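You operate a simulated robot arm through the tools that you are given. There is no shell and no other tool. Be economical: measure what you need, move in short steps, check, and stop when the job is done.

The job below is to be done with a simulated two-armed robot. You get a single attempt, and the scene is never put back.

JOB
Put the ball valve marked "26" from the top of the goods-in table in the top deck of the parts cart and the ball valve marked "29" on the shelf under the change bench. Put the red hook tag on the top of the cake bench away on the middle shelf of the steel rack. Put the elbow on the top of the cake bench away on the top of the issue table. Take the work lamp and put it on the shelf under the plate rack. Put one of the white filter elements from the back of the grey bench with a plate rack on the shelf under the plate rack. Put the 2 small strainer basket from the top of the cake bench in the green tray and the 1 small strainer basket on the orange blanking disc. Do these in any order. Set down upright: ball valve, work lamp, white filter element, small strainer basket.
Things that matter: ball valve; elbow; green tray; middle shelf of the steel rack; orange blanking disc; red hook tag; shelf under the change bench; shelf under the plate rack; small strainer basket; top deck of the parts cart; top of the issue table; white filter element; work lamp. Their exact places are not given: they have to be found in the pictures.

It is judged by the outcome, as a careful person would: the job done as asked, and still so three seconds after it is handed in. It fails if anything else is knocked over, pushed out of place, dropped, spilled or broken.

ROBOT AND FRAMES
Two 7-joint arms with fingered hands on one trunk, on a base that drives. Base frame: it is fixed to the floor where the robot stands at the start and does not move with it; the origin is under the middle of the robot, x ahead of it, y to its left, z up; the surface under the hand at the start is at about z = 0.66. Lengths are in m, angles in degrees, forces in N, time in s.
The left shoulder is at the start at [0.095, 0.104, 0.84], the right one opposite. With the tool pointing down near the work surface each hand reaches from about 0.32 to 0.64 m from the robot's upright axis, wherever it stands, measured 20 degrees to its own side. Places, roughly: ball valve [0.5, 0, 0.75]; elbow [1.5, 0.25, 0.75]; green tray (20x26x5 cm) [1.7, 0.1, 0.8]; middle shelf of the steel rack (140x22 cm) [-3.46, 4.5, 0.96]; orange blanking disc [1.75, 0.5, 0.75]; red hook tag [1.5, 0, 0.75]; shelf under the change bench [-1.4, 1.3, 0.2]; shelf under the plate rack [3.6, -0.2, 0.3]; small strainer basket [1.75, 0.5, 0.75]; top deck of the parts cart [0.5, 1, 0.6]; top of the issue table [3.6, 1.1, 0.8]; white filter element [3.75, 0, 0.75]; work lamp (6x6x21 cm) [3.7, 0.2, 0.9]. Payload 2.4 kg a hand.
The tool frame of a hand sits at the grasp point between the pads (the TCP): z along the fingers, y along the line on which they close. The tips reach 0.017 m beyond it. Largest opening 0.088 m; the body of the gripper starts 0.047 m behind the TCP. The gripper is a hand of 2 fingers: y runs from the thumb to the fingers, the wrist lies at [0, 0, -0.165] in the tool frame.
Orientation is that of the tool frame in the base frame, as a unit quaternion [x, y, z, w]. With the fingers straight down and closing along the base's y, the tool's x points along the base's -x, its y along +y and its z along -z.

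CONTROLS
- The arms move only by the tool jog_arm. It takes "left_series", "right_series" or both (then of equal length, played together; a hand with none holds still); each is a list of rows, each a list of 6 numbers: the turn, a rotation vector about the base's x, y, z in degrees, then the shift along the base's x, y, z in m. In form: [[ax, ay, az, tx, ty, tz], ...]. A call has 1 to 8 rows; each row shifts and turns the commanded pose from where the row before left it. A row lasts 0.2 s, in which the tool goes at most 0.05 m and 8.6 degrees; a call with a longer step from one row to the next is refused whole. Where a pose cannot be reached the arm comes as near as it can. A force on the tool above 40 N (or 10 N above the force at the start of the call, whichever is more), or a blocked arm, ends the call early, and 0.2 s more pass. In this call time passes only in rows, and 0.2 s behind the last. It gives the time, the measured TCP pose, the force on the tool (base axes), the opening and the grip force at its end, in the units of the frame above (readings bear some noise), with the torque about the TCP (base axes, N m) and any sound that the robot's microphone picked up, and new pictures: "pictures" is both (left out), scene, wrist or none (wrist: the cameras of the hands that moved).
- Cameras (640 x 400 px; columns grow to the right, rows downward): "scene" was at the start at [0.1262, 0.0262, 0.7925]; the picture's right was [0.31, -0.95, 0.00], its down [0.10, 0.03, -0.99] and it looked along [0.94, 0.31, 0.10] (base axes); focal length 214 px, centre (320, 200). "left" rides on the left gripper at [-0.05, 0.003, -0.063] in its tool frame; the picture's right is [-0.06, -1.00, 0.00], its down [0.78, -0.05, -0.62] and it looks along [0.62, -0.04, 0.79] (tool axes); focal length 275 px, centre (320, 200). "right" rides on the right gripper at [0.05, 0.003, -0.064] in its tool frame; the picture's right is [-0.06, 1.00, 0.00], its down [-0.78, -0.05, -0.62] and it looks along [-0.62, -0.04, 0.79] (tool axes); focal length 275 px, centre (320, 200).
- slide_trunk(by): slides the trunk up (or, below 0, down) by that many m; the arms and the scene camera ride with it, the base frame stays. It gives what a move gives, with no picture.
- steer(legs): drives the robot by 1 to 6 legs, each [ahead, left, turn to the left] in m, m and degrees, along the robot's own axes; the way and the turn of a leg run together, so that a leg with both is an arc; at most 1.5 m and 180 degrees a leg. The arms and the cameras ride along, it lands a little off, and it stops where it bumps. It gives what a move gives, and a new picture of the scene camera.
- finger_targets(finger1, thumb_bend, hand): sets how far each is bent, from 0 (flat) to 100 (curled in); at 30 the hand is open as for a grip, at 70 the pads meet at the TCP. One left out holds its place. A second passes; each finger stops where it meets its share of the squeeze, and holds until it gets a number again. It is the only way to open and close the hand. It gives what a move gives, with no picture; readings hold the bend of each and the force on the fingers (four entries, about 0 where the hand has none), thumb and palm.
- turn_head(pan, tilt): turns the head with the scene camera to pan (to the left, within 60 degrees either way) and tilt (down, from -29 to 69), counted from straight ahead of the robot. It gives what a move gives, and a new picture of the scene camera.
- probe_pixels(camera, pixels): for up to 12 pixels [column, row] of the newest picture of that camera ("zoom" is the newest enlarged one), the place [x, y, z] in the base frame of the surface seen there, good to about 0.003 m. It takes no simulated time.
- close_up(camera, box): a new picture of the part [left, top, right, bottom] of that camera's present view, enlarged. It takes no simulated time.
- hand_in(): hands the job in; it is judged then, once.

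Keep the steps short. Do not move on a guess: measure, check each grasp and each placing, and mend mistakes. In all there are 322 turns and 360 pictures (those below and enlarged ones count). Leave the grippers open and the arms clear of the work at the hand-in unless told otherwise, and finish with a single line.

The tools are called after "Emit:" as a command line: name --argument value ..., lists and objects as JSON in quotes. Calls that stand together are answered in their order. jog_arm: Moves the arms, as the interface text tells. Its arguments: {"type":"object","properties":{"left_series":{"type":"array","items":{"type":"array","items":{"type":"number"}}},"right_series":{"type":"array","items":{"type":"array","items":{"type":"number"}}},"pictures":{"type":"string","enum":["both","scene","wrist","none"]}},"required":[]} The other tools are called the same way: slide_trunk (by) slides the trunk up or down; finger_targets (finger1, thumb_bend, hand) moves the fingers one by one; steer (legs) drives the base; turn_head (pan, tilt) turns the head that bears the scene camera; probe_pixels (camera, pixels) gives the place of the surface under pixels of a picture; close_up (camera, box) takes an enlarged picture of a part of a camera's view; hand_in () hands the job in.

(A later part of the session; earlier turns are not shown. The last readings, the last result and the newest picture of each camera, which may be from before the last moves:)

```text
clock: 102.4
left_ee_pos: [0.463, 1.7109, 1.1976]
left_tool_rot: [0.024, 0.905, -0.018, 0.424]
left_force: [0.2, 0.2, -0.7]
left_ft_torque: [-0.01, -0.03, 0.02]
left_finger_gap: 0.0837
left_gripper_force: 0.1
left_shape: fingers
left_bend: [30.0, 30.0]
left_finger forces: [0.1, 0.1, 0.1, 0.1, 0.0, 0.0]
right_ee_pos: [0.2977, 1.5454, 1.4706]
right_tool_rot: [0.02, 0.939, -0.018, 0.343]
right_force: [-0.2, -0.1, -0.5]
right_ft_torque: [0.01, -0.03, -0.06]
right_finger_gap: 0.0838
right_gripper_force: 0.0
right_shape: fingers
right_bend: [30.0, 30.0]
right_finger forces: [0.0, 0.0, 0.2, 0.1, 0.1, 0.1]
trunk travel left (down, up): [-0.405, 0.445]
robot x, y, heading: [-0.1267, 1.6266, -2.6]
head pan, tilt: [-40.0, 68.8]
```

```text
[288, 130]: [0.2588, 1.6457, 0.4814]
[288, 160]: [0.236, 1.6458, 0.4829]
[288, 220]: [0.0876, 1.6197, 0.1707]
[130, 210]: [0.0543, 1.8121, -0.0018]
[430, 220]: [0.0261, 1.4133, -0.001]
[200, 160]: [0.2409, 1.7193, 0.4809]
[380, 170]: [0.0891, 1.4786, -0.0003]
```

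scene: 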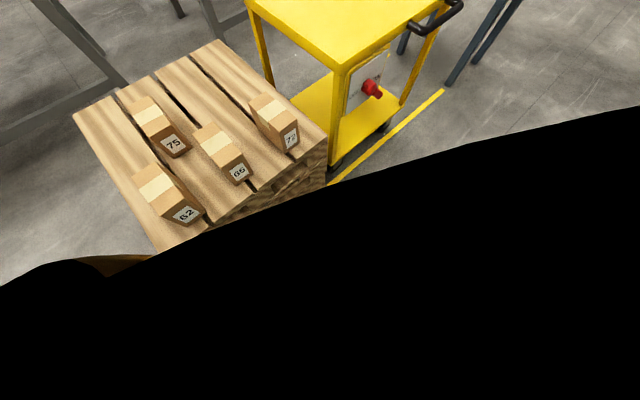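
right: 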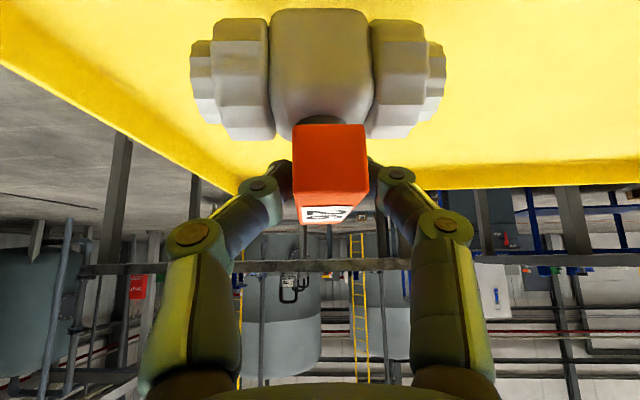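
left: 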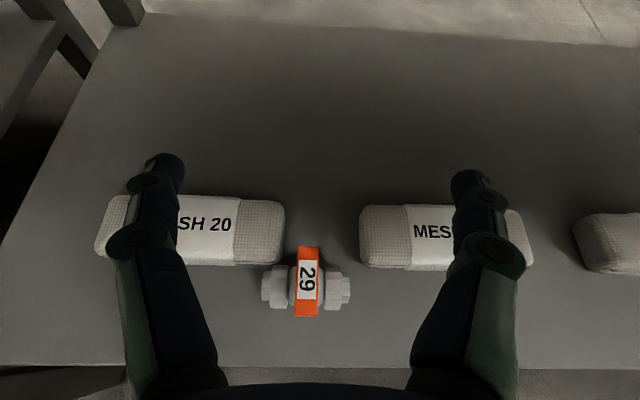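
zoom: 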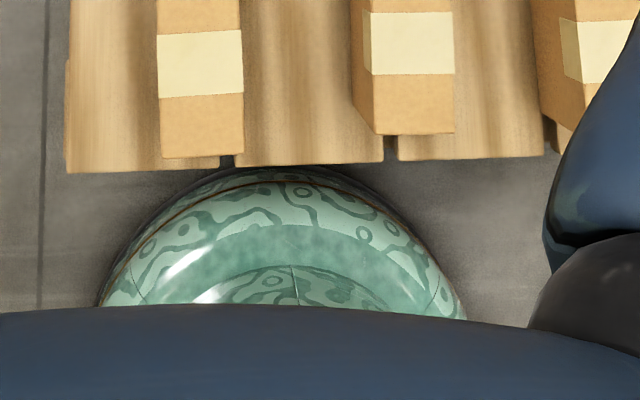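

Base is round, radius ≈0.25 m; the aisle (0.72–1.35) fits. I drive round via the south end of the goods-in table.

Emit:
steer --legs '[[-0.12, 0, 2.6], [0, -1.5, 0], [0, -0.75, 0], [1.28, 0, 0]]'

Emit:
turn_head --pan 25 --tilt 30

```text
clock: 120.3
left_ee_pos: [1.6309, -0.5063, 1.1962]
left_tool_rot: [0.01, 0.905, -0.011, 0.424]
left_force: [0.2, 0.1, -0.8]
left_ft_torque: [0.03, 0.0, 0.02]
left_finger_gap: 0.0835
left_gripper_force: 0.1
left_shape: fingers
left_bend: [30.0, 30.0]
left_finger forces: [0.0, 0.0, 0.0, 0.0, 0.0, 0.0]
right_ee_pos: [1.4714, -0.6765, 1.471]
right_tool_rot: [0.006, 0.939, -0.012, 0.344]
right_force: [-0.8, -1.0, 0.2]
right_ft_torque: [0.04, 0.06, 0.03]
right_finger_gap: 0.0834
right_gripper_force: 0.0
right_shape: fingers
right_bend: [30.0, 30.0]
right_finger forces: [0.0, 0.0, 0.0, 0.0, 0.1, 0.1]
trunk travel left (down, up): [-0.405, 0.445]
robot x, y, heading: [1.0387, -0.6098, -0.9]
head pan, tilt: [-40.0, 68.8]
```

scene: 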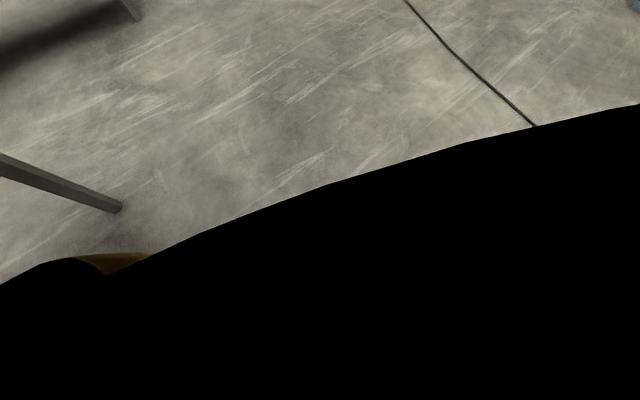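

```text
clock: 121.6
left_ee_pos: [1.6308, -0.5067, 1.1967]
left_tool_rot: [0.009, 0.906, -0.011, 0.423]
left_force: [0.6, -0.5, -0.1]
left_ft_torque: [0.0, 0.02, 0.01]
left_finger_gap: 0.0835
left_gripper_force: 0.0
left_shape: fingers
left_bend: [30.0, 30.0]
left_finger forces: [0.1, 0.0, 0.1, 0.1, 0.1, 0.0]
right_ee_pos: [1.4725, -0.6784, 1.471]
right_tool_rot: [0.007, 0.939, -0.012, 0.344]
right_force: [0.0, -0.2, 0.2]
right_ft_torque: [0.0, 0.0, 0.03]
right_finger_gap: 0.0833
right_gripper_force: 0.1
right_shape: fingers
right_bend: [30.0, 30.0]
right_finger forces: [0.1, 0.0, 0.0, 0.0, 0.1, 0.0]
trunk travel left (down, up): [-0.405, 0.445]
robot x, y, heading: [1.0426, -0.61, -1.0]
head pan, tilt: [25.0, 30.0]
```

scene: 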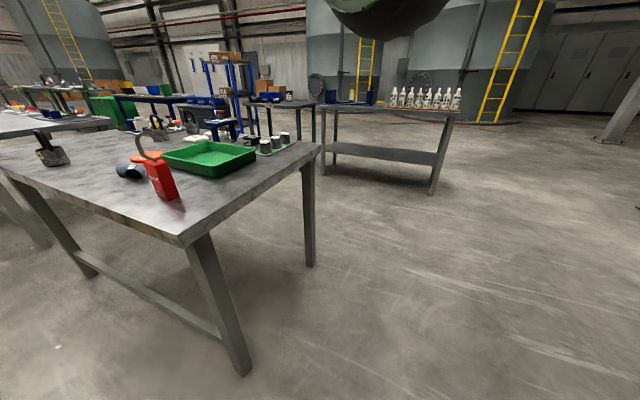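

Emit:
close_up --camera "scene" --box '[20, 95, 340, 295]'

Emit:
probe_pixels --camera "zoom" --pixels '[[285, 170], [265, 120], [290, 200], [212, 150], [280, 115], [390, 160], [470, 115], [330, 295], [590, 100], [60, 120], [500, 95], [545, 90]]'

```text
2.00 times, centred on (180, 195) of scene
```

zoom: 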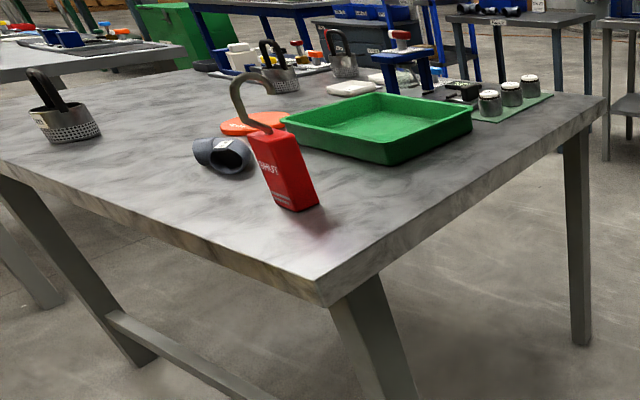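

```text
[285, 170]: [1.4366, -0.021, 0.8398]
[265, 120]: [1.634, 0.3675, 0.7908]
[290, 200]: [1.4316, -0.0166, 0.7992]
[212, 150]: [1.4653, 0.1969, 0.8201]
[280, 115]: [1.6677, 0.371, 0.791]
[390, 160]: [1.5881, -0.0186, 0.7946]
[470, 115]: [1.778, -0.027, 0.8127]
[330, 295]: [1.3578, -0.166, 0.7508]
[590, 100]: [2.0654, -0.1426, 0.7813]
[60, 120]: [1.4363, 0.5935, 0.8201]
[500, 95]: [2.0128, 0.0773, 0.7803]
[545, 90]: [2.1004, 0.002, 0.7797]
```

I drive up the aisle to y≈0.45.

Emit:
steer --legs '[[0, 0, 1.0], [0, 1.06, 0]]'

Emit:
turn_head --pan 0 --tilt 35

Emit:
close_up --camera "scene" --box '[220, 60, 460, 210]'

```text
clock: 127.4
left_ee_pos: [1.6382, 0.5534, 1.1953]
left_tool_rot: [0.01, 0.906, -0.012, 0.423]
left_force: [-0.1, -0.8, 0.2]
left_ft_torque: [0.0, -0.01, -0.01]
left_finger_gap: 0.0837
left_gripper_force: 0.0
left_shape: fingers
left_bend: [30.0, 30.0]
left_finger forces: [0.0, 0.1, 0.1, 0.0, 0.0, 0.1]
right_ee_pos: [1.4793, 0.3829, 1.471]
right_tool_rot: [0.007, 0.939, -0.013, 0.343]
right_force: [0.5, 0.6, 0.0]
right_ft_torque: [0.0, -0.02, 0.0]
right_finger_gap: 0.0834
right_gripper_force: 0.1
right_shape: fingers
right_bend: [30.0, 30.0]
right_finger forces: [0.0, 0.1, 0.1, 0.0, 0.0, 0.0]
trunk travel left (down, up): [-0.405, 0.445]
robot x, y, heading: [1.0469, 0.454, -1.0]
head pan, tilt: [25.0, 30.0]
```

scene: 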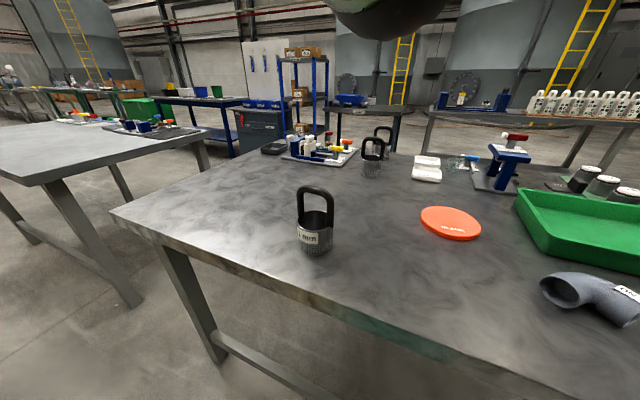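

```text
clock: 128.3
left_ee_pos: [1.6396, 0.5538, 1.1962]
left_tool_rot: [0.01, 0.906, -0.012, 0.423]
left_force: [0.3, 0.3, 0.4]
left_ft_torque: [0.01, -0.03, 0.01]
left_finger_gap: 0.0837
left_gripper_force: 0.1
left_shape: fingers
left_bend: [30.0, 30.0]
left_finger forces: [0.0, 0.0, 0.0, 0.0, 0.1, 0.0]
right_ee_pos: [1.4787, 0.3825, 1.472]
right_tool_rot: [0.007, 0.939, -0.013, 0.344]
right_force: [0.3, -0.1, -1.1]
right_ft_torque: [-0.01, -0.02, 0.0]
right_finger_gap: 0.0836
right_gripper_force: 0.1
right_shape: fingers
right_bend: [30.0, 30.0]
right_finger forces: [0.0, 0.0, 0.1, 0.0, 0.0, 0.1]
trunk travel left (down, up): [-0.405, 0.445]
robot x, y, heading: [1.052, 0.4525, -1.2]
head pan, tilt: [0.0, 35.0]
```

scene: 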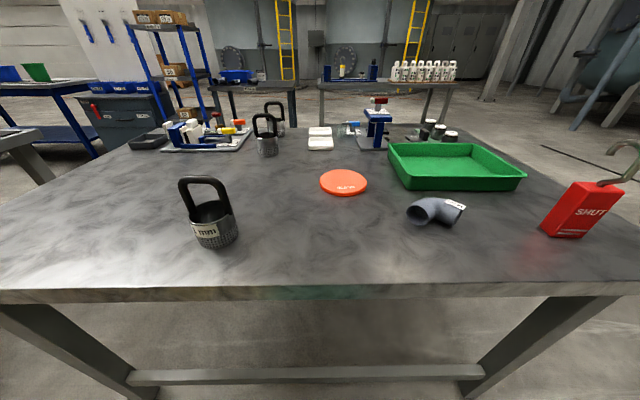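

```text
2.67 times, centred on (340, 135) of scene
```

zoom: 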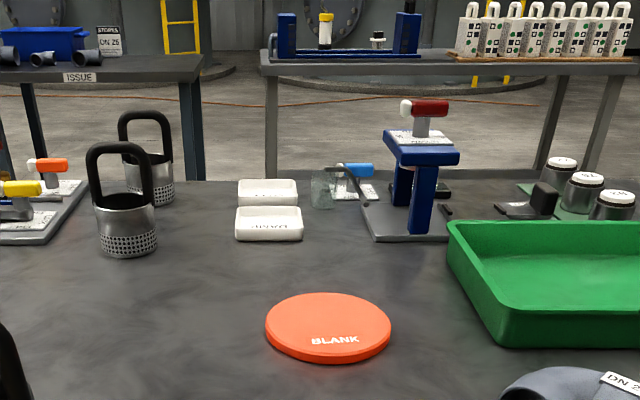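

A reads "1 mm"; B and C show no label from here. I zoom on A and measure.

Emit:
close_up --camera "scene" --box '[150, 160, 270, 260]'

Emit:
probe_pixels --camera "scene" --pixels '[[206, 178], [183, 190], [224, 200], [207, 235], [190, 220], [237, 222], [215, 248], [343, 182], [343, 193], [322, 180], [366, 182], [343, 170]]'

```text
4.00 times, centred on (210, 210) of scene
```

zoom: 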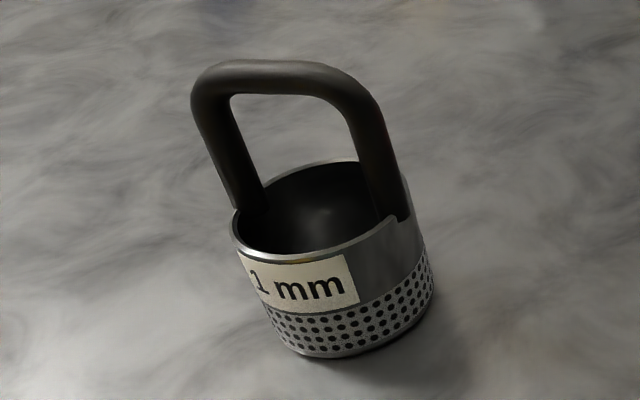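

```text
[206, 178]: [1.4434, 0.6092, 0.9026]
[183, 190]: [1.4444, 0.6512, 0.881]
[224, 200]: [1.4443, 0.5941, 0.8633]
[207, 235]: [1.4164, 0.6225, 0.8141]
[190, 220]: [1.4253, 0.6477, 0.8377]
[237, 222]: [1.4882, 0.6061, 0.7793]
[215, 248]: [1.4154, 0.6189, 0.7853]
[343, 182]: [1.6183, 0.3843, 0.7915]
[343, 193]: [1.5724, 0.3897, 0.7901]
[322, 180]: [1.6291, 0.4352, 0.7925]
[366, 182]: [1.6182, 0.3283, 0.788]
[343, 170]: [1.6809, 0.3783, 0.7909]
```

Basket A: centre (1.446, 0.622), bail y 0.594–0.652, top z 0.905. Disc centre (1.63, 0.383), top z 0.792. I bring the left hand vertical above A.

Emit:
slide_trunk --by -0.12

Emit:
jog_arm --left_series '[[0, 7.14, 0, -0.0277, 0.0098, -0.012], [0, 7.14, 0, -0.0277, 0.0098, -0.012], [0, 7.14, 0, -0.0277, 0.0098, -0.012], [0, 7.14, 0, -0.0277, 0.0098, -0.012], [0, 7.14, 0, -0.0277, 0.0098, -0.012], [0, 7.14, 0, -0.0277, 0.0098, -0.012], [0, 7.14, 0, -0.0277, 0.0098, -0.012]]'

```text
clock: 129.8
left_ee_pos: [1.638, 0.5533, 1.0765]
left_tool_rot: [0.011, 0.906, -0.012, 0.424]
left_force: [0.2, 0.0, 0.1]
left_ft_torque: [-0.03, 0.01, -0.01]
left_finger_gap: 0.0838
left_gripper_force: 0.1
left_shape: fingers
left_bend: [30.0, 30.0]
left_finger forces: [0.0, 0.0, 0.1, 0.0, 0.0, 0.0]
right_ee_pos: [1.4788, 0.3829, 1.3514]
right_tool_rot: [0.007, 0.939, -0.012, 0.344]
right_force: [-0.7, 0.0, 0.0]
right_ft_torque: [0.0, -0.01, 0.03]
right_finger_gap: 0.0836
right_gripper_force: 0.1
right_shape: fingers
right_bend: [30.0, 30.0]
right_finger forces: [0.1, 0.0, 0.0, 0.1, 0.0, 0.1]
trunk travel left (down, up): [-0.285, 0.565]
robot x, y, heading: [1.0496, 0.4518, -1.3]
head pan, tilt: [0.0, 35.0]
```

```text
clock: 131.4
left_ee_pos: [1.5466, 0.6635, 0.9767]
left_tool_rot: [0.005, 1.0, -0.016, 0.0]
left_force: [-0.5, -0.5, -0.1]
left_ft_torque: [0.04, 0.01, 0.03]
left_finger_gap: 0.0837
left_gripper_force: 0.1
left_shape: fingers
left_bend: [30.0, 30.0]
left_finger forces: [0.0, 0.0, 0.0, 0.0, 0.0, 0.1]
left hand out of reach, approached as far as the arm can: row 3, 4, 5, 6, 7
right_ee_pos: [1.4788, 0.3831, 1.3517]
right_tool_rot: [0.007, 0.939, -0.013, 0.343]
right_force: [0.2, -0.3, -0.3]
right_ft_torque: [0.0, -0.02, -0.02]
right_finger_gap: 0.0837
right_gripper_force: 0.1
right_shape: fingers
right_bend: [30.0, 30.0]
right_finger forces: [0.0, 0.0, 0.0, 0.1, 0.0, 0.0]
trunk travel left (down, up): [-0.285, 0.565]
robot x, y, heading: [1.0496, 0.4521, -0.8]
head pan, tilt: [0.0, 35.0]
```

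scene: 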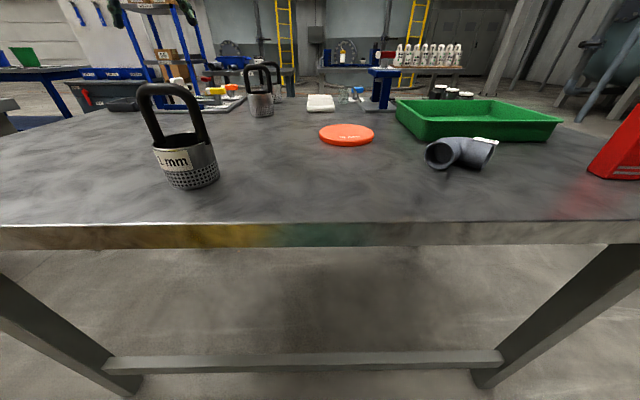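
left: 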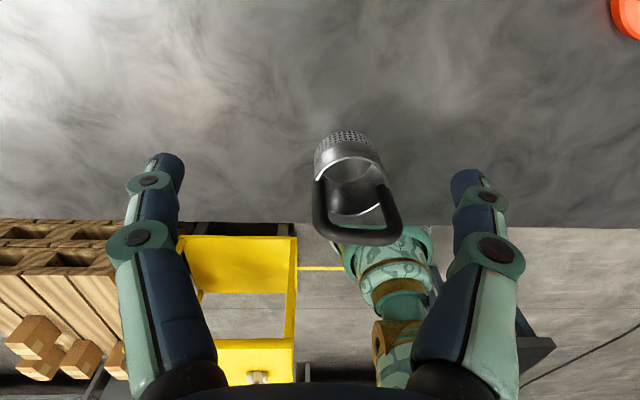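

Too close for that shoulder height. I raise the hand and lower the trunk to get the starting-like posture.

Emit:
jog_arm --left_series '[[0, 0, 0, 0, 0, 0.045], [0, 0, 0, 0, 0, 0.045], [0, 0, 0, -0.01, 0, 0.045], [0, 0, 0, -0.02, -0.01, 0.045], [0, 0, 0, -0.03, -0.01, 0.03], [0, 0, 0, -0.03, -0.01, 0.0]]' --pictures "none"

Emit:
slide_trunk --by -0.2

```text
refused: row 4 steps farther than a row can; nothing moved
```

```text
clock: 132.9
left_ee_pos: [1.5628, 0.6626, 0.7896]
left_tool_rot: [0.003, 0.999, -0.01, -0.047]
left_force: [-1.6, -1.1, 22.5]
left_ft_torque: [0.19, -0.01, -0.06]
left_finger_gap: 0.1022
left_gripper_force: 11.5
left_shape: fingers
left_bend: [20.0, 25.0]
left_finger forces: [12.6, 0.0, 0.0, 0.0, 9.8, 0.0]
right_ee_pos: [1.483, 0.3805, 1.2036]
right_tool_rot: [0.009, 0.94, -0.011, 0.34]
right_force: [0.1, -0.5, -0.2]
right_ft_torque: [0.02, 0.01, -0.02]
right_finger_gap: 0.0836
right_gripper_force: 0.0
right_shape: fingers
right_bend: [30.0, 30.0]
right_finger forces: [0.1, 0.0, 0.1, 0.1, 0.1, 0.1]
trunk travel left (down, up): [-0.14, 0.71]
robot x, y, heading: [1.0505, 0.4499, -1.2]
head pan, tilt: [0.0, 35.0]
stopped: the force on the tool passed its limit at 57 N (the readings are from after the stop); the commanded pose is now the measured one
```

The refused row made the slide press the fingertips on the bench beside A. I lift at once and check.

Emit:
jog_arm --left_series '[[0, 0, 0, 0, 0, 0.04], [0, 0, 0, 0, 0, 0.045], [0, 0, 0, 0, 0, 0.045], [0, 0, 0, 0, 0, 0.045], [0, 0, 0, 0, 0, 0.045]]'

```text
clock: 134.1
left_ee_pos: [1.5615, 0.6644, 0.999]
left_tool_rot: [0.002, 0.999, -0.01, -0.049]
left_force: [0.6, -0.3, -0.5]
left_ft_torque: [0.04, -0.01, 0.0]
left_finger_gap: 0.0842
left_gripper_force: 0.1
left_shape: fingers
left_bend: [30.0, 30.0]
left_finger forces: [0.0, 0.0, 0.1, 0.0, 0.0, 0.0]
left hand out of reach, approached as far as the arm can: row 5
right_ee_pos: [1.4838, 0.3823, 1.2032]
right_tool_rot: [0.008, 0.941, -0.012, 0.339]
right_force: [0.3, -0.2, 0.2]
right_ft_torque: [-0.05, 0.04, 0.02]
right_finger_gap: 0.0834
right_gripper_force: 0.0
right_shape: fingers
right_bend: [30.0, 30.0]
right_finger forces: [0.0, 0.0, 0.0, 0.0, 0.0, 0.0]
trunk travel left (down, up): [-0.14, 0.71]
robot x, y, heading: [1.0487, 0.4519, -1.0]
head pan, tilt: [0.0, 35.0]
```

scene: 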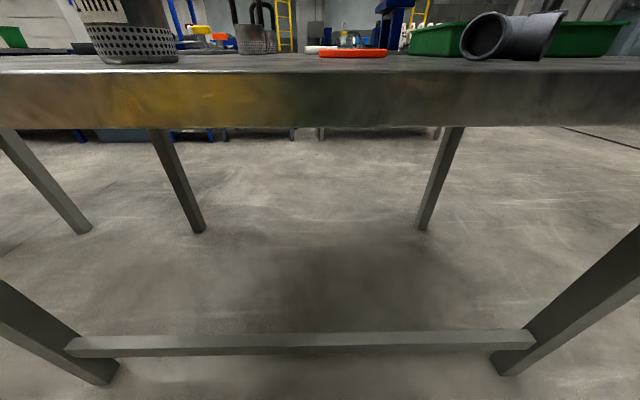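
left: 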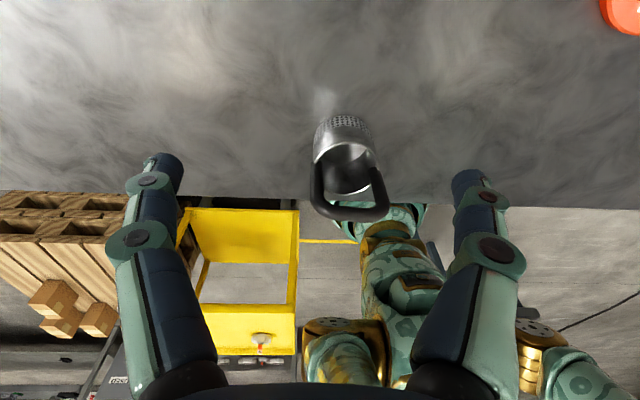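

Emit:
jog_arm --left_series '[[0, 0, 0, -0.03, -0.011, 0], [0, 0, 0, -0.03, -0.011, 0], [0, 0, 0, -0.03, -0.011, 0], [0, 0, 0, -0.025, -0.009, 0]]' --pictures "wrist"

```text
clock: 135.1
left_ee_pos: [1.462, 0.6275, 0.9992]
left_tool_rot: [0.004, 0.999, -0.011, -0.049]
left_force: [-0.2, -0.4, -0.8]
left_ft_torque: [0.0, 0.02, 0.01]
left_finger_gap: 0.0846
left_gripper_force: 0.1
left_shape: fingers
left_bend: [30.0, 30.0]
left_finger forces: [0.0, 0.1, 0.0, 0.0, 0.0, 0.0]
left hand out of reach, approached as far as the arm can: row 4
right_ee_pos: [1.4838, 0.382, 1.2027]
right_tool_rot: [0.007, 0.94, -0.012, 0.34]
right_force: [-0.4, -1.1, -0.3]
right_ft_torque: [0.01, -0.02, 0.01]
right_finger_gap: 0.0836
right_gripper_force: 0.1
right_shape: fingers
right_bend: [30.0, 30.0]
right_finger forces: [0.0, 0.0, 0.0, 0.0, 0.1, 0.0]
trunk travel left (down, up): [-0.14, 0.71]
robot x, y, heading: [1.0547, 0.4495, -0.9]
head pan, tilt: [0.0, 35.0]
```

left: 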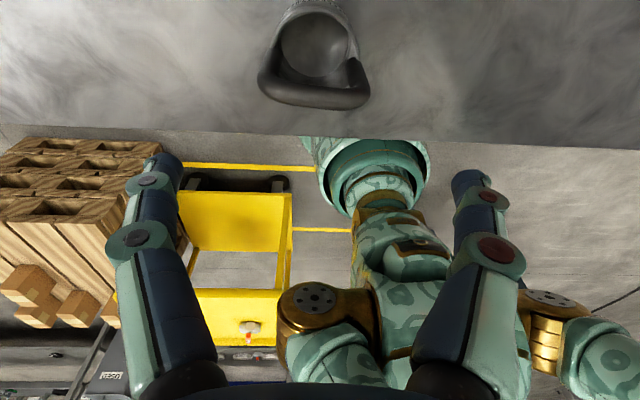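

I back up 5 cm (corner clearances allow) and centre over the bail.

Emit:
steer --legs '[[-0.06, 0, 0]]'

Emit:
jog_arm --left_series '[[0, 0, 0, 0.02, -0.002, 0], [0, 0, 0, 0.02, -0.003, -0.01]]' --pictures "wrist"

Emit:
probe_pixels --camera "left" --pixels '[[265, 80], [366, 80], [315, 100], [312, 92]]'

```text
clock: 136.1
left_ee_pos: [1.4001, 0.6286, 0.9997]
left_tool_rot: [0.002, 0.999, -0.012, -0.05]
left_force: [0.0, 0.5, -0.4]
left_ft_torque: [-0.01, 0.0, 0.02]
left_finger_gap: 0.0845
left_gripper_force: 0.0
left_shape: fingers
left_bend: [30.0, 30.0]
left_finger forces: [0.0, 0.1, 0.1, 0.0, 0.0, 0.0]
right_ee_pos: [1.4219, 0.3831, 1.2037]
right_tool_rot: [0.007, 0.94, -0.012, 0.34]
right_force: [-0.2, 0.8, -0.1]
right_ft_torque: [0.0, -0.02, 0.01]
right_finger_gap: 0.0837
right_gripper_force: 0.0
right_shape: fingers
right_bend: [30.0, 30.0]
right_finger forces: [0.0, 0.1, 0.0, 0.0, 0.1, 0.1]
trunk travel left (down, up): [-0.14, 0.71]
robot x, y, heading: [0.9876, 0.4523, -1.1]
head pan, tilt: [0.0, 35.0]
```

scene: 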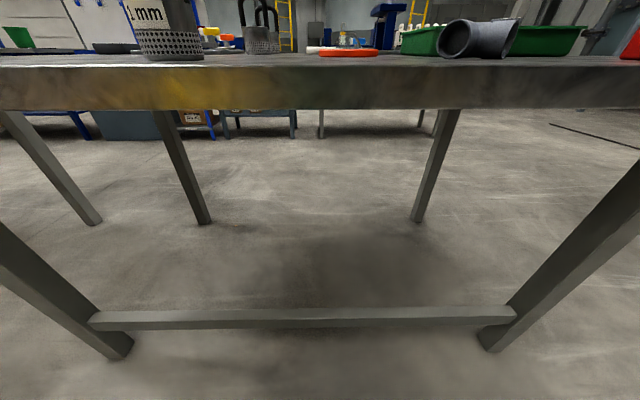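

```text
clock: 136.7
left_ee_pos: [1.4408, 0.6257, 0.9894]
left_tool_rot: [0.003, 0.999, -0.012, -0.049]
left_force: [-0.7, -0.3, 1.4]
left_ft_torque: [0.01, -0.01, 0.02]
left_finger_gap: 0.0843
left_gripper_force: 0.0
left_shape: fingers
left_bend: [30.0, 30.0]
left_finger forces: [0.0, 0.0, 0.0, 0.0, 0.1, 0.1]
right_ee_pos: [1.4217, 0.3841, 1.2032]
right_tool_rot: [0.008, 0.941, -0.012, 0.339]
right_force: [0.5, 0.4, 1.0]
right_ft_torque: [0.03, -0.01, -0.02]
right_finger_gap: 0.0834
right_gripper_force: 0.1
right_shape: fingers
right_bend: [30.0, 30.0]
right_finger forces: [0.1, 0.0, 0.0, 0.1, 0.0, 0.0]
trunk travel left (down, up): [-0.14, 0.71]
robot x, y, heading: [0.9899, 0.4527, -1.0]
head pan, tilt: [0.0, 35.0]
```

left: 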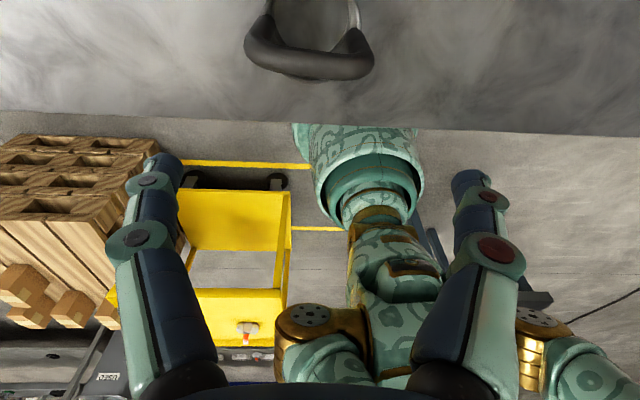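

```text
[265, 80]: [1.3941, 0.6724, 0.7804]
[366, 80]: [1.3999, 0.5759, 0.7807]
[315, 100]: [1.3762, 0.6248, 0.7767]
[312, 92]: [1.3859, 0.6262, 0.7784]
```

Emit:
probe_pixels --camera "left" --pixels '[[310, 66], [256, 48], [366, 50], [310, 74], [310, 58], [350, 10], [272, 5]]'

```text
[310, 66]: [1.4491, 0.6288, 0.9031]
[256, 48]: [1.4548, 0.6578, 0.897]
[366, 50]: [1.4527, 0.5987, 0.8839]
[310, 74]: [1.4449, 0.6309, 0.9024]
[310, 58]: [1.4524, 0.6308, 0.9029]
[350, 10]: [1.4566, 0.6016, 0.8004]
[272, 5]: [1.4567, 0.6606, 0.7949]
```

Bail centre by wrist camera (1.451, 0.629). Descend around it and close.

Emit:
jog_arm --left_series '[[0, 0, 0, 0.01, 0.003, -0.03], [0, 0, 0, 0, 0, -0.04], [0, 0, 0, 0, 0, -0.032]]' --pictures "wrist"

Emit:
close_up --camera "scene" --box '[80, 0, 320, 100]'

```text
clock: 137.5
left_ee_pos: [1.4487, 0.626, 0.8857]
left_tool_rot: [0.003, 0.999, -0.011, -0.049]
left_force: [0.3, 0.7, 0.1]
left_ft_torque: [0.03, -0.01, -0.01]
left_finger_gap: 0.0844
left_gripper_force: 0.1
left_shape: fingers
left_bend: [30.0, 30.0]
left_finger forces: [0.0, 0.1, 0.0, 0.1, 0.0, 0.0]
right_ee_pos: [1.4216, 0.3835, 1.203]
right_tool_rot: [0.006, 0.941, -0.011, 0.339]
right_force: [-0.1, -0.4, -0.7]
right_ft_torque: [0.01, -0.01, -0.04]
right_finger_gap: 0.0837
right_gripper_force: 0.0
right_shape: fingers
right_bend: [30.0, 30.0]
right_finger forces: [0.0, 0.1, 0.0, 0.0, 0.0, 0.0]
trunk travel left (down, up): [-0.14, 0.71]
robot x, y, heading: [0.989, 0.4557, -1.2]
head pan, tilt: [0.0, 35.0]
```

left: 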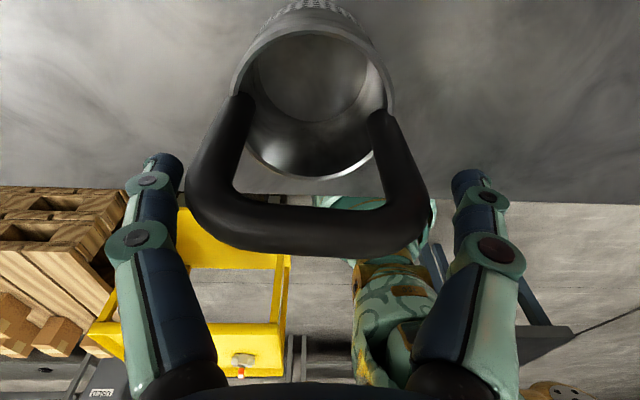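

```text
2.67 times, centred on (200, 50) of scene
```

zoom: 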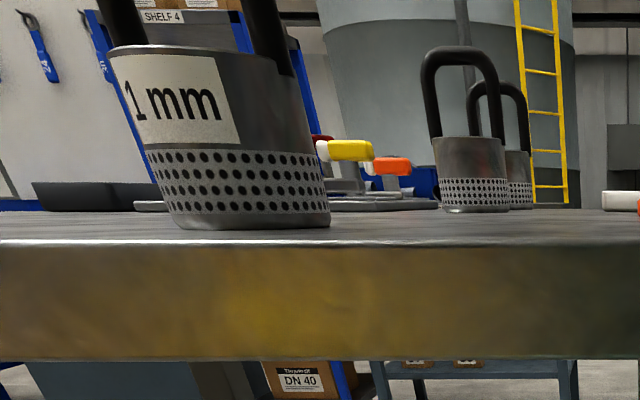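

Bail lies in the closing plane. Close.

Emit:
finger_targets --hand "left" --finger1 70 --thumb_bend 70

Emit:
jog_arm --left_series '[[0, 0, 0, 0, 0, 0.015], [0, 0, 0, 0, 0, 0.025], [0, 0, 0, 0, 0, 0.03]]'

```text
clock: 138.5
left_ee_pos: [1.4478, 0.6278, 0.8854]
left_tool_rot: [0.003, 0.999, -0.012, -0.05]
left_force: [0.3, -0.3, 0.4]
left_ft_torque: [0.0, -0.01, -0.02]
left_finger_gap: 0.0074
left_gripper_force: 0.0
left_shape: fingers
left_bend: [60.0, 70.0]
left_finger forces: [0.1, 0.0, 0.1, 0.1, 0.1, 0.0]
right_ee_pos: [1.4215, 0.3841, 1.2024]
right_tool_rot: [0.007, 0.941, -0.012, 0.339]
right_force: [0.1, 0.6, 0.5]
right_ft_torque: [-0.02, 0.02, 0.03]
right_finger_gap: 0.0836
right_gripper_force: 0.0
right_shape: fingers
right_bend: [30.0, 30.0]
right_finger forces: [0.0, 0.1, 0.1, 0.0, 0.0, 0.0]
trunk travel left (down, up): [-0.14, 0.71]
robot x, y, heading: [0.987, 0.4558, -1.0]
head pan, tilt: [0.0, 35.0]
```

```text
clock: 139.3
left_ee_pos: [1.4489, 0.6278, 0.9595]
left_tool_rot: [0.002, 0.999, -0.012, -0.05]
left_force: [-0.8, -0.6, 1.3]
left_ft_torque: [0.0, 0.01, 0.02]
left_finger_gap: 0.007
left_gripper_force: 0.0
left_shape: fingers
left_bend: [60.0, 70.0]
left_finger forces: [0.1, 0.0, 0.0, 0.0, 0.0, 0.0]
right_ee_pos: [1.4213, 0.3838, 1.2033]
right_tool_rot: [0.007, 0.941, -0.012, 0.339]
right_force: [-0.2, 0.2, 0.2]
right_ft_torque: [-0.01, -0.01, 0.0]
right_finger_gap: 0.0834
right_gripper_force: 0.1
right_shape: fingers
right_bend: [30.0, 30.0]
right_finger forces: [0.0, 0.1, 0.0, 0.1, 0.0, 0.0]
trunk travel left (down, up): [-0.14, 0.71]
robot x, y, heading: [0.9907, 0.4522, -1.2]
head pan, tilt: [0.0, 35.0]
```

scene: 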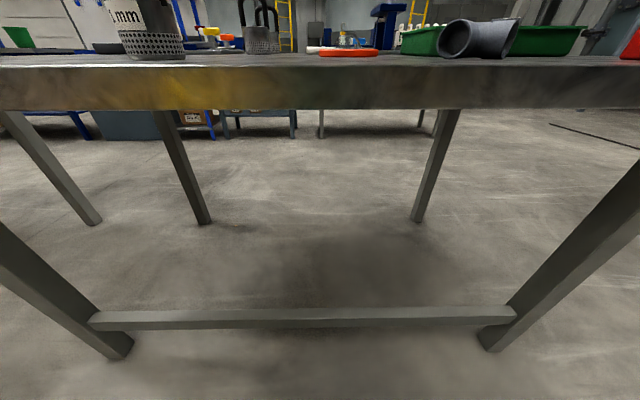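
left: 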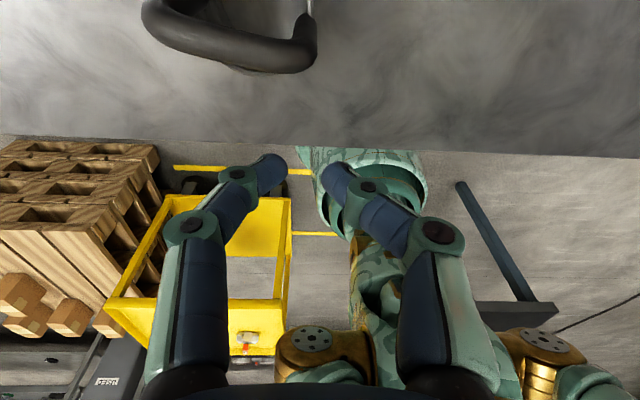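

The close missed and nudged the basket sideways (still upright). I open the hand, lift and re-measure.

Emit:
finger_targets --hand "left" --finger1 30 --thumb_bend 30

Emit:
jog_arm --left_series '[[0, 0, 0, 0.01, 0.0, 0.03]]' --pictures "wrist"

Emit:
close_up --camera "scene" --box '[80, 0, 320, 100]'

```text
clock: 140.3
left_ee_pos: [1.449, 0.6278, 0.9595]
left_tool_rot: [0.003, 0.999, -0.012, -0.049]
left_force: [0.2, -0.3, 0.0]
left_ft_torque: [0.01, -0.02, 0.03]
left_finger_gap: 0.0835
left_gripper_force: 0.1
left_shape: fingers
left_bend: [30.0, 30.0]
left_finger forces: [0.1, 0.0, 0.0, 0.1, 0.1, 0.0]
right_ee_pos: [1.4217, 0.3836, 1.2038]
right_tool_rot: [0.008, 0.941, -0.013, 0.339]
right_force: [-0.1, 0.2, -0.1]
right_ft_torque: [-0.02, -0.01, -0.03]
right_finger_gap: 0.0835
right_gripper_force: 0.0
right_shape: fingers
right_bend: [30.0, 30.0]
right_finger forces: [0.0, 0.1, 0.0, 0.1, 0.1, 0.0]
trunk travel left (down, up): [-0.14, 0.71]
robot x, y, heading: [0.9894, 0.4535, -1.0]
head pan, tilt: [0.0, 35.0]
```

```text
clock: 140.7
left_ee_pos: [1.4597, 0.6277, 0.9882]
left_tool_rot: [0.003, 0.999, -0.012, -0.05]
left_force: [-0.1, 0.5, 0.4]
left_ft_torque: [0.0, -0.01, 0.03]
left_finger_gap: 0.0835
left_gripper_force: 0.1
left_shape: fingers
left_bend: [30.0, 30.0]
left_finger forces: [0.1, 0.0, 0.0, 0.0, 0.1, 0.0]
right_ee_pos: [1.422, 0.3832, 1.2021]
right_tool_rot: [0.007, 0.94, -0.012, 0.34]
right_force: [0.5, -0.7, 0.6]
right_ft_torque: [-0.01, 0.0, 0.02]
right_finger_gap: 0.0837
right_gripper_force: 0.0
right_shape: fingers
right_bend: [30.0, 30.0]
right_finger forces: [0.0, 0.0, 0.1, 0.1, 0.1, 0.1]
trunk travel left (down, up): [-0.14, 0.71]
robot x, y, heading: [0.99, 0.4499, -1.1]
head pan, tilt: [0.0, 35.0]
```

left: 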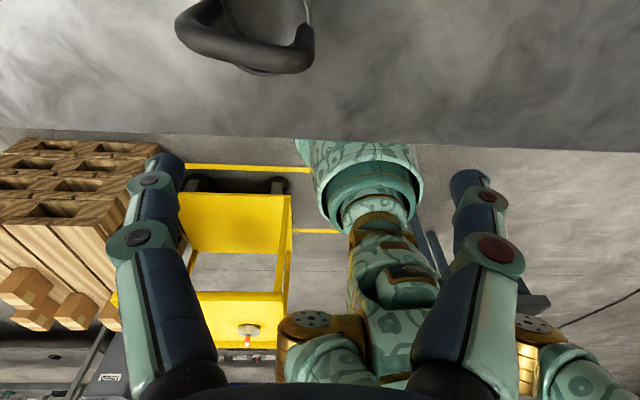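

```text
2.67 times, centred on (200, 50) of scene
```

zoom: 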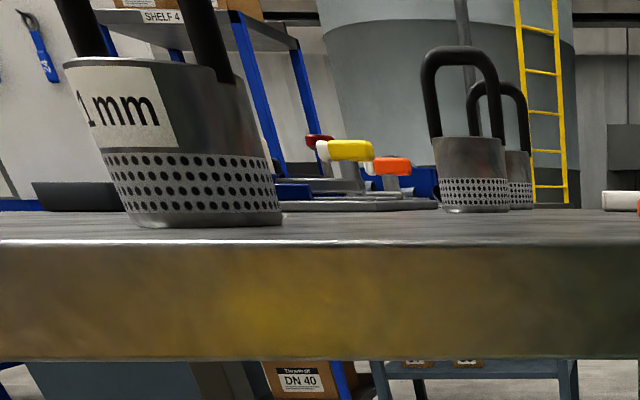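

Better: pinch the crown across its thickness (closing along x). I measure the crown now and yaw the hand 90°.

Emit:
probe_pixels --camera "left" --pixels '[[190, 30], [220, 52], [250, 62], [275, 68], [305, 50], [200, 45], [260, 70]]'

Emit:
jog_arm --left_series '[[0, 0, 8.5, 0, 0, 0.01], [0, 0, 8.5, 0, 0, 0.01], [0, 0, 8.5, 0, 0, 0.01], [0, 0, 8.5, 0, 0, 0], [0, 0, 8.5, 0, 0, 0], [0, 0, 8.5, 0, 0, 0]]' --pictures "wrist"

```text
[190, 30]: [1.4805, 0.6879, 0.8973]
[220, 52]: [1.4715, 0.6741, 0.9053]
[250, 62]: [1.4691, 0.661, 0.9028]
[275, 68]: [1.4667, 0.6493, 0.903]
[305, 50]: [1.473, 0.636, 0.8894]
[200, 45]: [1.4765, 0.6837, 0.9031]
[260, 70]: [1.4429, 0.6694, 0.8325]
```

```text
clock: 142.1
left_ee_pos: [1.4606, 0.6275, 1.0178]
left_tool_rot: [-0.429, 0.902, -0.032, -0.039]
left_force: [-0.8, 1.4, 0.0]
left_ft_torque: [0.0, 0.06, 0.01]
left_finger_gap: 0.0833
left_gripper_force: 0.1
left_shape: fingers
left_bend: [30.0, 30.0]
left_finger forces: [0.1, 0.1, 0.1, 0.1, 0.0, 0.0]
right_ee_pos: [1.4221, 0.3833, 1.203]
right_tool_rot: [0.007, 0.94, -0.012, 0.34]
right_force: [-0.6, 0.6, -0.5]
right_ft_torque: [0.03, 0.03, 0.01]
right_finger_gap: 0.0835
right_gripper_force: 0.0
right_shape: fingers
right_bend: [30.0, 30.0]
right_finger forces: [0.0, 0.0, 0.0, 0.1, 0.0, 0.0]
trunk travel left (down, up): [-0.14, 0.71]
robot x, y, heading: [0.989, 0.453, -1.1]
head pan, tilt: [0.0, 35.0]
```

left: 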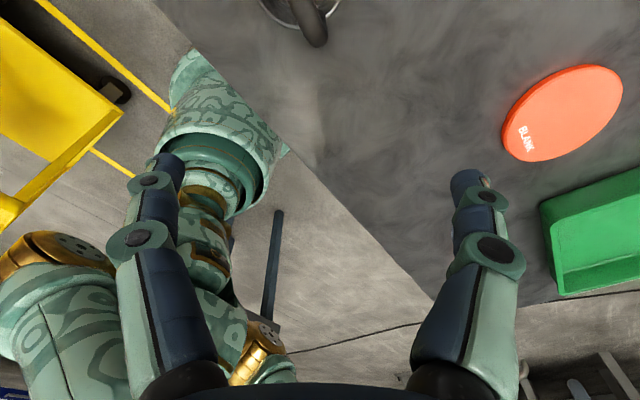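

Emit:
jog_arm --left_series '[[0, 0, 7, 0.003, 0.009, -0.01], [0, 0, 7, 0.003, 0.009, -0.01], [0, 0, 7, 0.0025, 0.009, -0.01], [0, 0, 7, 0.002, 0.0065, -0.01]]' --pictures "wrist"

```text
clock: 143.1
left_ee_pos: [1.4692, 0.6605, 0.9796]
left_tool_rot: [-0.633, 0.772, -0.041, -0.031]
left_force: [-0.1, -0.9, 0.2]
left_ft_torque: [0.0, -0.01, 0.02]
left_finger_gap: 0.0835
left_gripper_force: 0.1
left_shape: fingers
left_bend: [30.0, 30.0]
left_finger forces: [0.0, 0.0, 0.0, 0.0, 0.1, 0.0]
right_ee_pos: [1.4214, 0.3838, 1.2035]
right_tool_rot: [0.008, 0.94, -0.012, 0.34]
right_force: [0.2, 0.6, -0.2]
right_ft_torque: [0.01, 0.04, -0.02]
right_finger_gap: 0.0835
right_gripper_force: 0.0
right_shape: fingers
right_bend: [30.0, 30.0]
right_finger forces: [0.0, 0.1, 0.0, 0.0, 0.0, 0.0]
trunk travel left (down, up): [-0.14, 0.71]
robot x, y, heading: [0.9907, 0.4563, -0.9]
head pan, tilt: [0.0, 35.0]
```

left: 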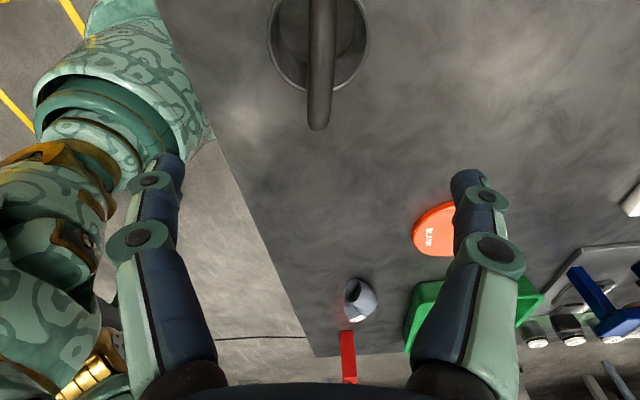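

Crown is aligned (col 321). I probe it for the exact descent.

Emit:
probe_pixels --camera "left" --pixels '[[319, 122], [320, 90], [321, 50], [322, 10]]'

Emit:
jog_arm --left_series '[[0, 0, 0, 0.002, 0.0, -0.04], [0, 0, 0, 0, 0, -0.04], [0, 0, 0, 0, 0, -0.005]]' --pictures "wrist"

```text
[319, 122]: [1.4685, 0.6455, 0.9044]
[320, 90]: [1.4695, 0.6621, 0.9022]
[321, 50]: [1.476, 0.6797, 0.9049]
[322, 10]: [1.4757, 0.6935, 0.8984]
```

```text
clock: 143.9
left_ee_pos: [1.4709, 0.6621, 0.8926]
left_tool_rot: [-0.633, 0.773, -0.04, -0.032]
left_force: [-0.2, -0.3, 0.3]
left_ft_torque: [0.02, -0.01, 0.03]
left_finger_gap: 0.0837
left_gripper_force: 0.0
left_shape: fingers
left_bend: [30.0, 30.0]
left_finger forces: [0.0, 0.1, 0.1, 0.1, 0.1, 0.1]
right_ee_pos: [1.422, 0.3838, 1.203]
right_tool_rot: [0.008, 0.94, -0.012, 0.34]
right_force: [-0.3, 0.1, -0.1]
right_ft_torque: [-0.02, 0.01, 0.01]
right_finger_gap: 0.0836
right_gripper_force: 0.0
right_shape: fingers
right_bend: [30.0, 30.0]
right_finger forces: [0.0, 0.1, 0.1, 0.0, 0.0, 0.0]
trunk travel left (down, up): [-0.14, 0.71]
robot x, y, heading: [0.9882, 0.4525, -0.7]
head pan, tilt: [0.0, 35.0]
```

left: 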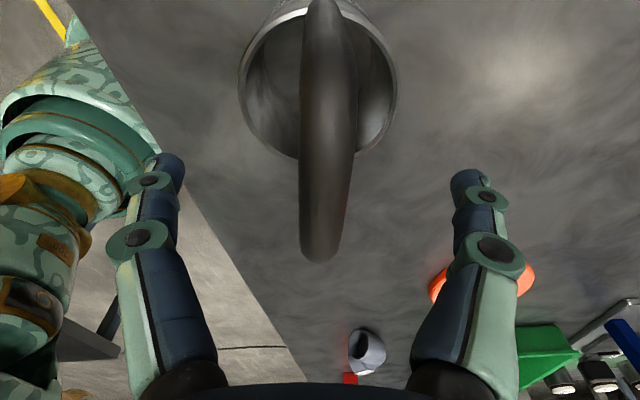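

TCP is nearer the crown's -y end; I shift +0.014 y, then close and lift.

Emit:
jog_arm --left_series '[[0, 0, 0, 0.002, 0.014, -0.002]]' --pictures "none"

Emit:
finger_targets --hand "left" --finger1 70 --thumb_bend 70

Emit:
jog_arm --left_series '[[0, 0, 0, 0, 0, 0.015], [0, 0, 0, 0, 0, 0.025], [0, 0, 0, 0, 0, 0.03]]'

```text
clock: 144.3
left_ee_pos: [1.4727, 0.6742, 0.8905]
left_tool_rot: [-0.633, 0.773, -0.041, -0.03]
left_force: [0.1, -0.3, 0.3]
left_ft_torque: [-0.01, 0.0, -0.01]
left_finger_gap: 0.0836
left_gripper_force: 0.1
left_shape: fingers
left_bend: [30.0, 30.0]
left_finger forces: [0.0, 0.0, 0.1, 0.1, 0.0, 0.0]
right_ee_pos: [1.422, 0.384, 1.2045]
right_tool_rot: [0.007, 0.94, -0.012, 0.34]
right_force: [-0.4, -1.1, -0.3]
right_ft_torque: [0.02, -0.02, 0.04]
right_finger_gap: 0.0836
right_gripper_force: 0.1
right_shape: fingers
right_bend: [30.0, 30.0]
right_finger forces: [0.0, 0.1, 0.1, 0.0, 0.0, 0.1]
trunk travel left (down, up): [-0.14, 0.71]
robot x, y, heading: [0.989, 0.4542, -1.0]
head pan, tilt: [0.0, 35.0]
```

```text
clock: 145.3
left_ee_pos: [1.4727, 0.6732, 0.89]
left_tool_rot: [-0.633, 0.773, -0.041, -0.031]
left_force: [0.0, -0.9, -0.6]
left_ft_torque: [0.01, 0.01, 0.02]
left_finger_gap: 0.0
left_gripper_force: 0.0
left_shape: fingers
left_bend: [70.0, 70.0]
left_finger forces: [0.1, 0.0, 0.1, 0.1, 0.0, 0.0]
right_ee_pos: [1.4218, 0.3832, 1.203]
right_tool_rot: [0.007, 0.941, -0.011, 0.339]
right_force: [-0.4, -0.1, -0.3]
right_ft_torque: [-0.01, -0.03, 0.03]
right_finger_gap: 0.0836
right_gripper_force: 0.0
right_shape: fingers
right_bend: [30.0, 30.0]
right_finger forces: [0.1, 0.0, 0.0, 0.0, 0.0, 0.1]
trunk travel left (down, up): [-0.14, 0.71]
robot x, y, heading: [0.9882, 0.4556, -1.1]
head pan, tilt: [0.0, 35.0]
```

```text
clock: 146.1
left_ee_pos: [1.4746, 0.6741, 0.9606]
left_tool_rot: [-0.633, 0.773, -0.041, -0.031]
left_force: [0.3, -0.4, -1.4]
left_ft_torque: [0.0, 0.01, 0.03]
left_finger_gap: 0.0
left_gripper_force: 0.6
left_shape: fingers
left_bend: [68.0, 70.0]
left_finger forces: [1.0, 0.1, 0.0, 0.1, 0.7, 0.0]
right_ee_pos: [1.4212, 0.3842, 1.2039]
right_tool_rot: [0.007, 0.941, -0.012, 0.339]
right_force: [-0.3, -0.2, -0.6]
right_ft_torque: [-0.02, 0.02, 0.02]
right_finger_gap: 0.0834
right_gripper_force: 0.1
right_shape: fingers
right_bend: [30.0, 30.0]
right_finger forces: [0.0, 0.0, 0.1, 0.0, 0.0, 0.0]
trunk travel left (down, up): [-0.14, 0.71]
robot x, y, heading: [0.9928, 0.4518, -0.7]
head pan, tilt: [0.0, 35.0]
```

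scene: 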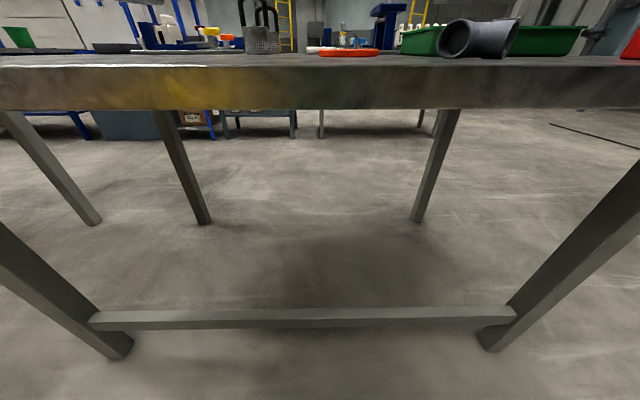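
left: 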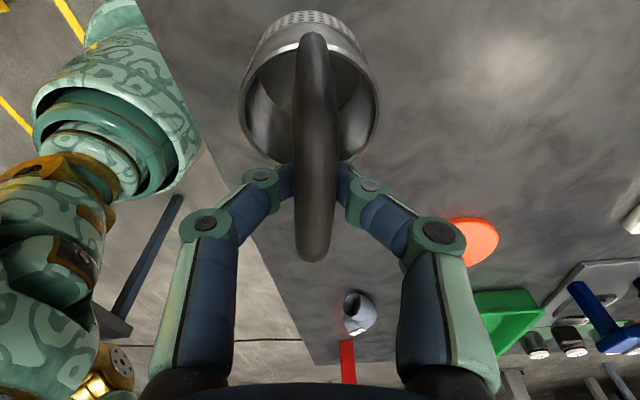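

Fingers are hooked under the crown and carry the basket; the scene shows it lifted. I raise the trunk for a better view, drive ahead 6 cm, and inspect.

Emit:
slide_trunk --by 0.2

Emit:
steer --legs '[[0.06, 0, 1]]'

```text
clock: 148.2
left_ee_pos: [1.4755, 0.6742, 1.1602]
left_tool_rot: [-0.633, 0.772, -0.04, -0.031]
left_force: [0.4, 0.3, -0.8]
left_ft_torque: [-0.01, 0.01, 0.0]
left_finger_gap: 0.0
left_gripper_force: 0.7
left_shape: fingers
left_bend: [68.0, 69.0]
left_finger forces: [1.1, 0.0, 0.0, 0.0, 0.7, 0.0]
right_ee_pos: [1.4225, 0.3844, 1.403]
right_tool_rot: [0.008, 0.941, -0.012, 0.339]
right_force: [-0.4, 0.2, -0.1]
right_ft_torque: [-0.01, 0.0, 0.0]
right_finger_gap: 0.0836
right_gripper_force: 0.0
right_shape: fingers
right_bend: [30.0, 30.0]
right_finger forces: [0.0, 0.0, 0.1, 0.0, 0.0, 0.0]
trunk travel left (down, up): [-0.34, 0.51]
robot x, y, heading: [0.9886, 0.4531, -0.9]
head pan, tilt: [0.0, 35.0]
```

```text
clock: 149.2
left_ee_pos: [1.5313, 0.6822, 1.1596]
left_tool_rot: [-0.639, 0.767, -0.041, -0.032]
left_force: [-0.1, 0.3, -1.0]
left_ft_torque: [-0.02, 0.0, -0.01]
left_finger_gap: 0.0
left_gripper_force: 1.1
left_shape: fingers
left_bend: [68.0, 69.0]
left_finger forces: [1.3, 0.0, 0.0, 0.0, 0.8, 0.0]
right_ee_pos: [1.4844, 0.3913, 1.4036]
right_tool_rot: [-0.001, 0.941, -0.009, 0.339]
right_force: [0.3, 0.2, -0.1]
right_ft_torque: [-0.02, -0.03, -0.02]
right_finger_gap: 0.0839
right_gripper_force: 0.1
right_shape: fingers
right_bend: [30.0, 30.0]
right_finger forces: [0.0, 0.1, 0.1, 0.0, 0.1, 0.0]
trunk travel left (down, up): [-0.34, 0.51]
robot x, y, heading: [1.0537, 0.4525, -0.1]
head pan, tilt: [0.0, 35.0]
```

scene: 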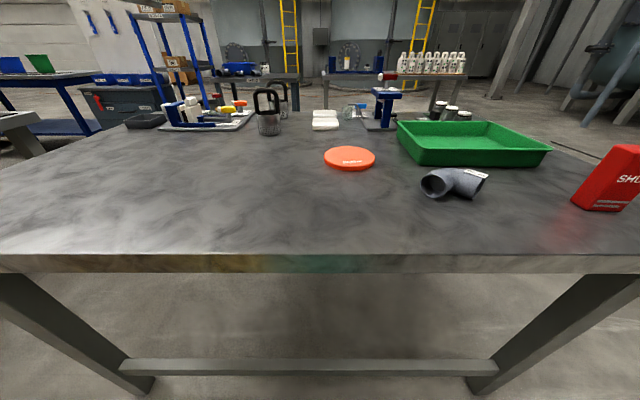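

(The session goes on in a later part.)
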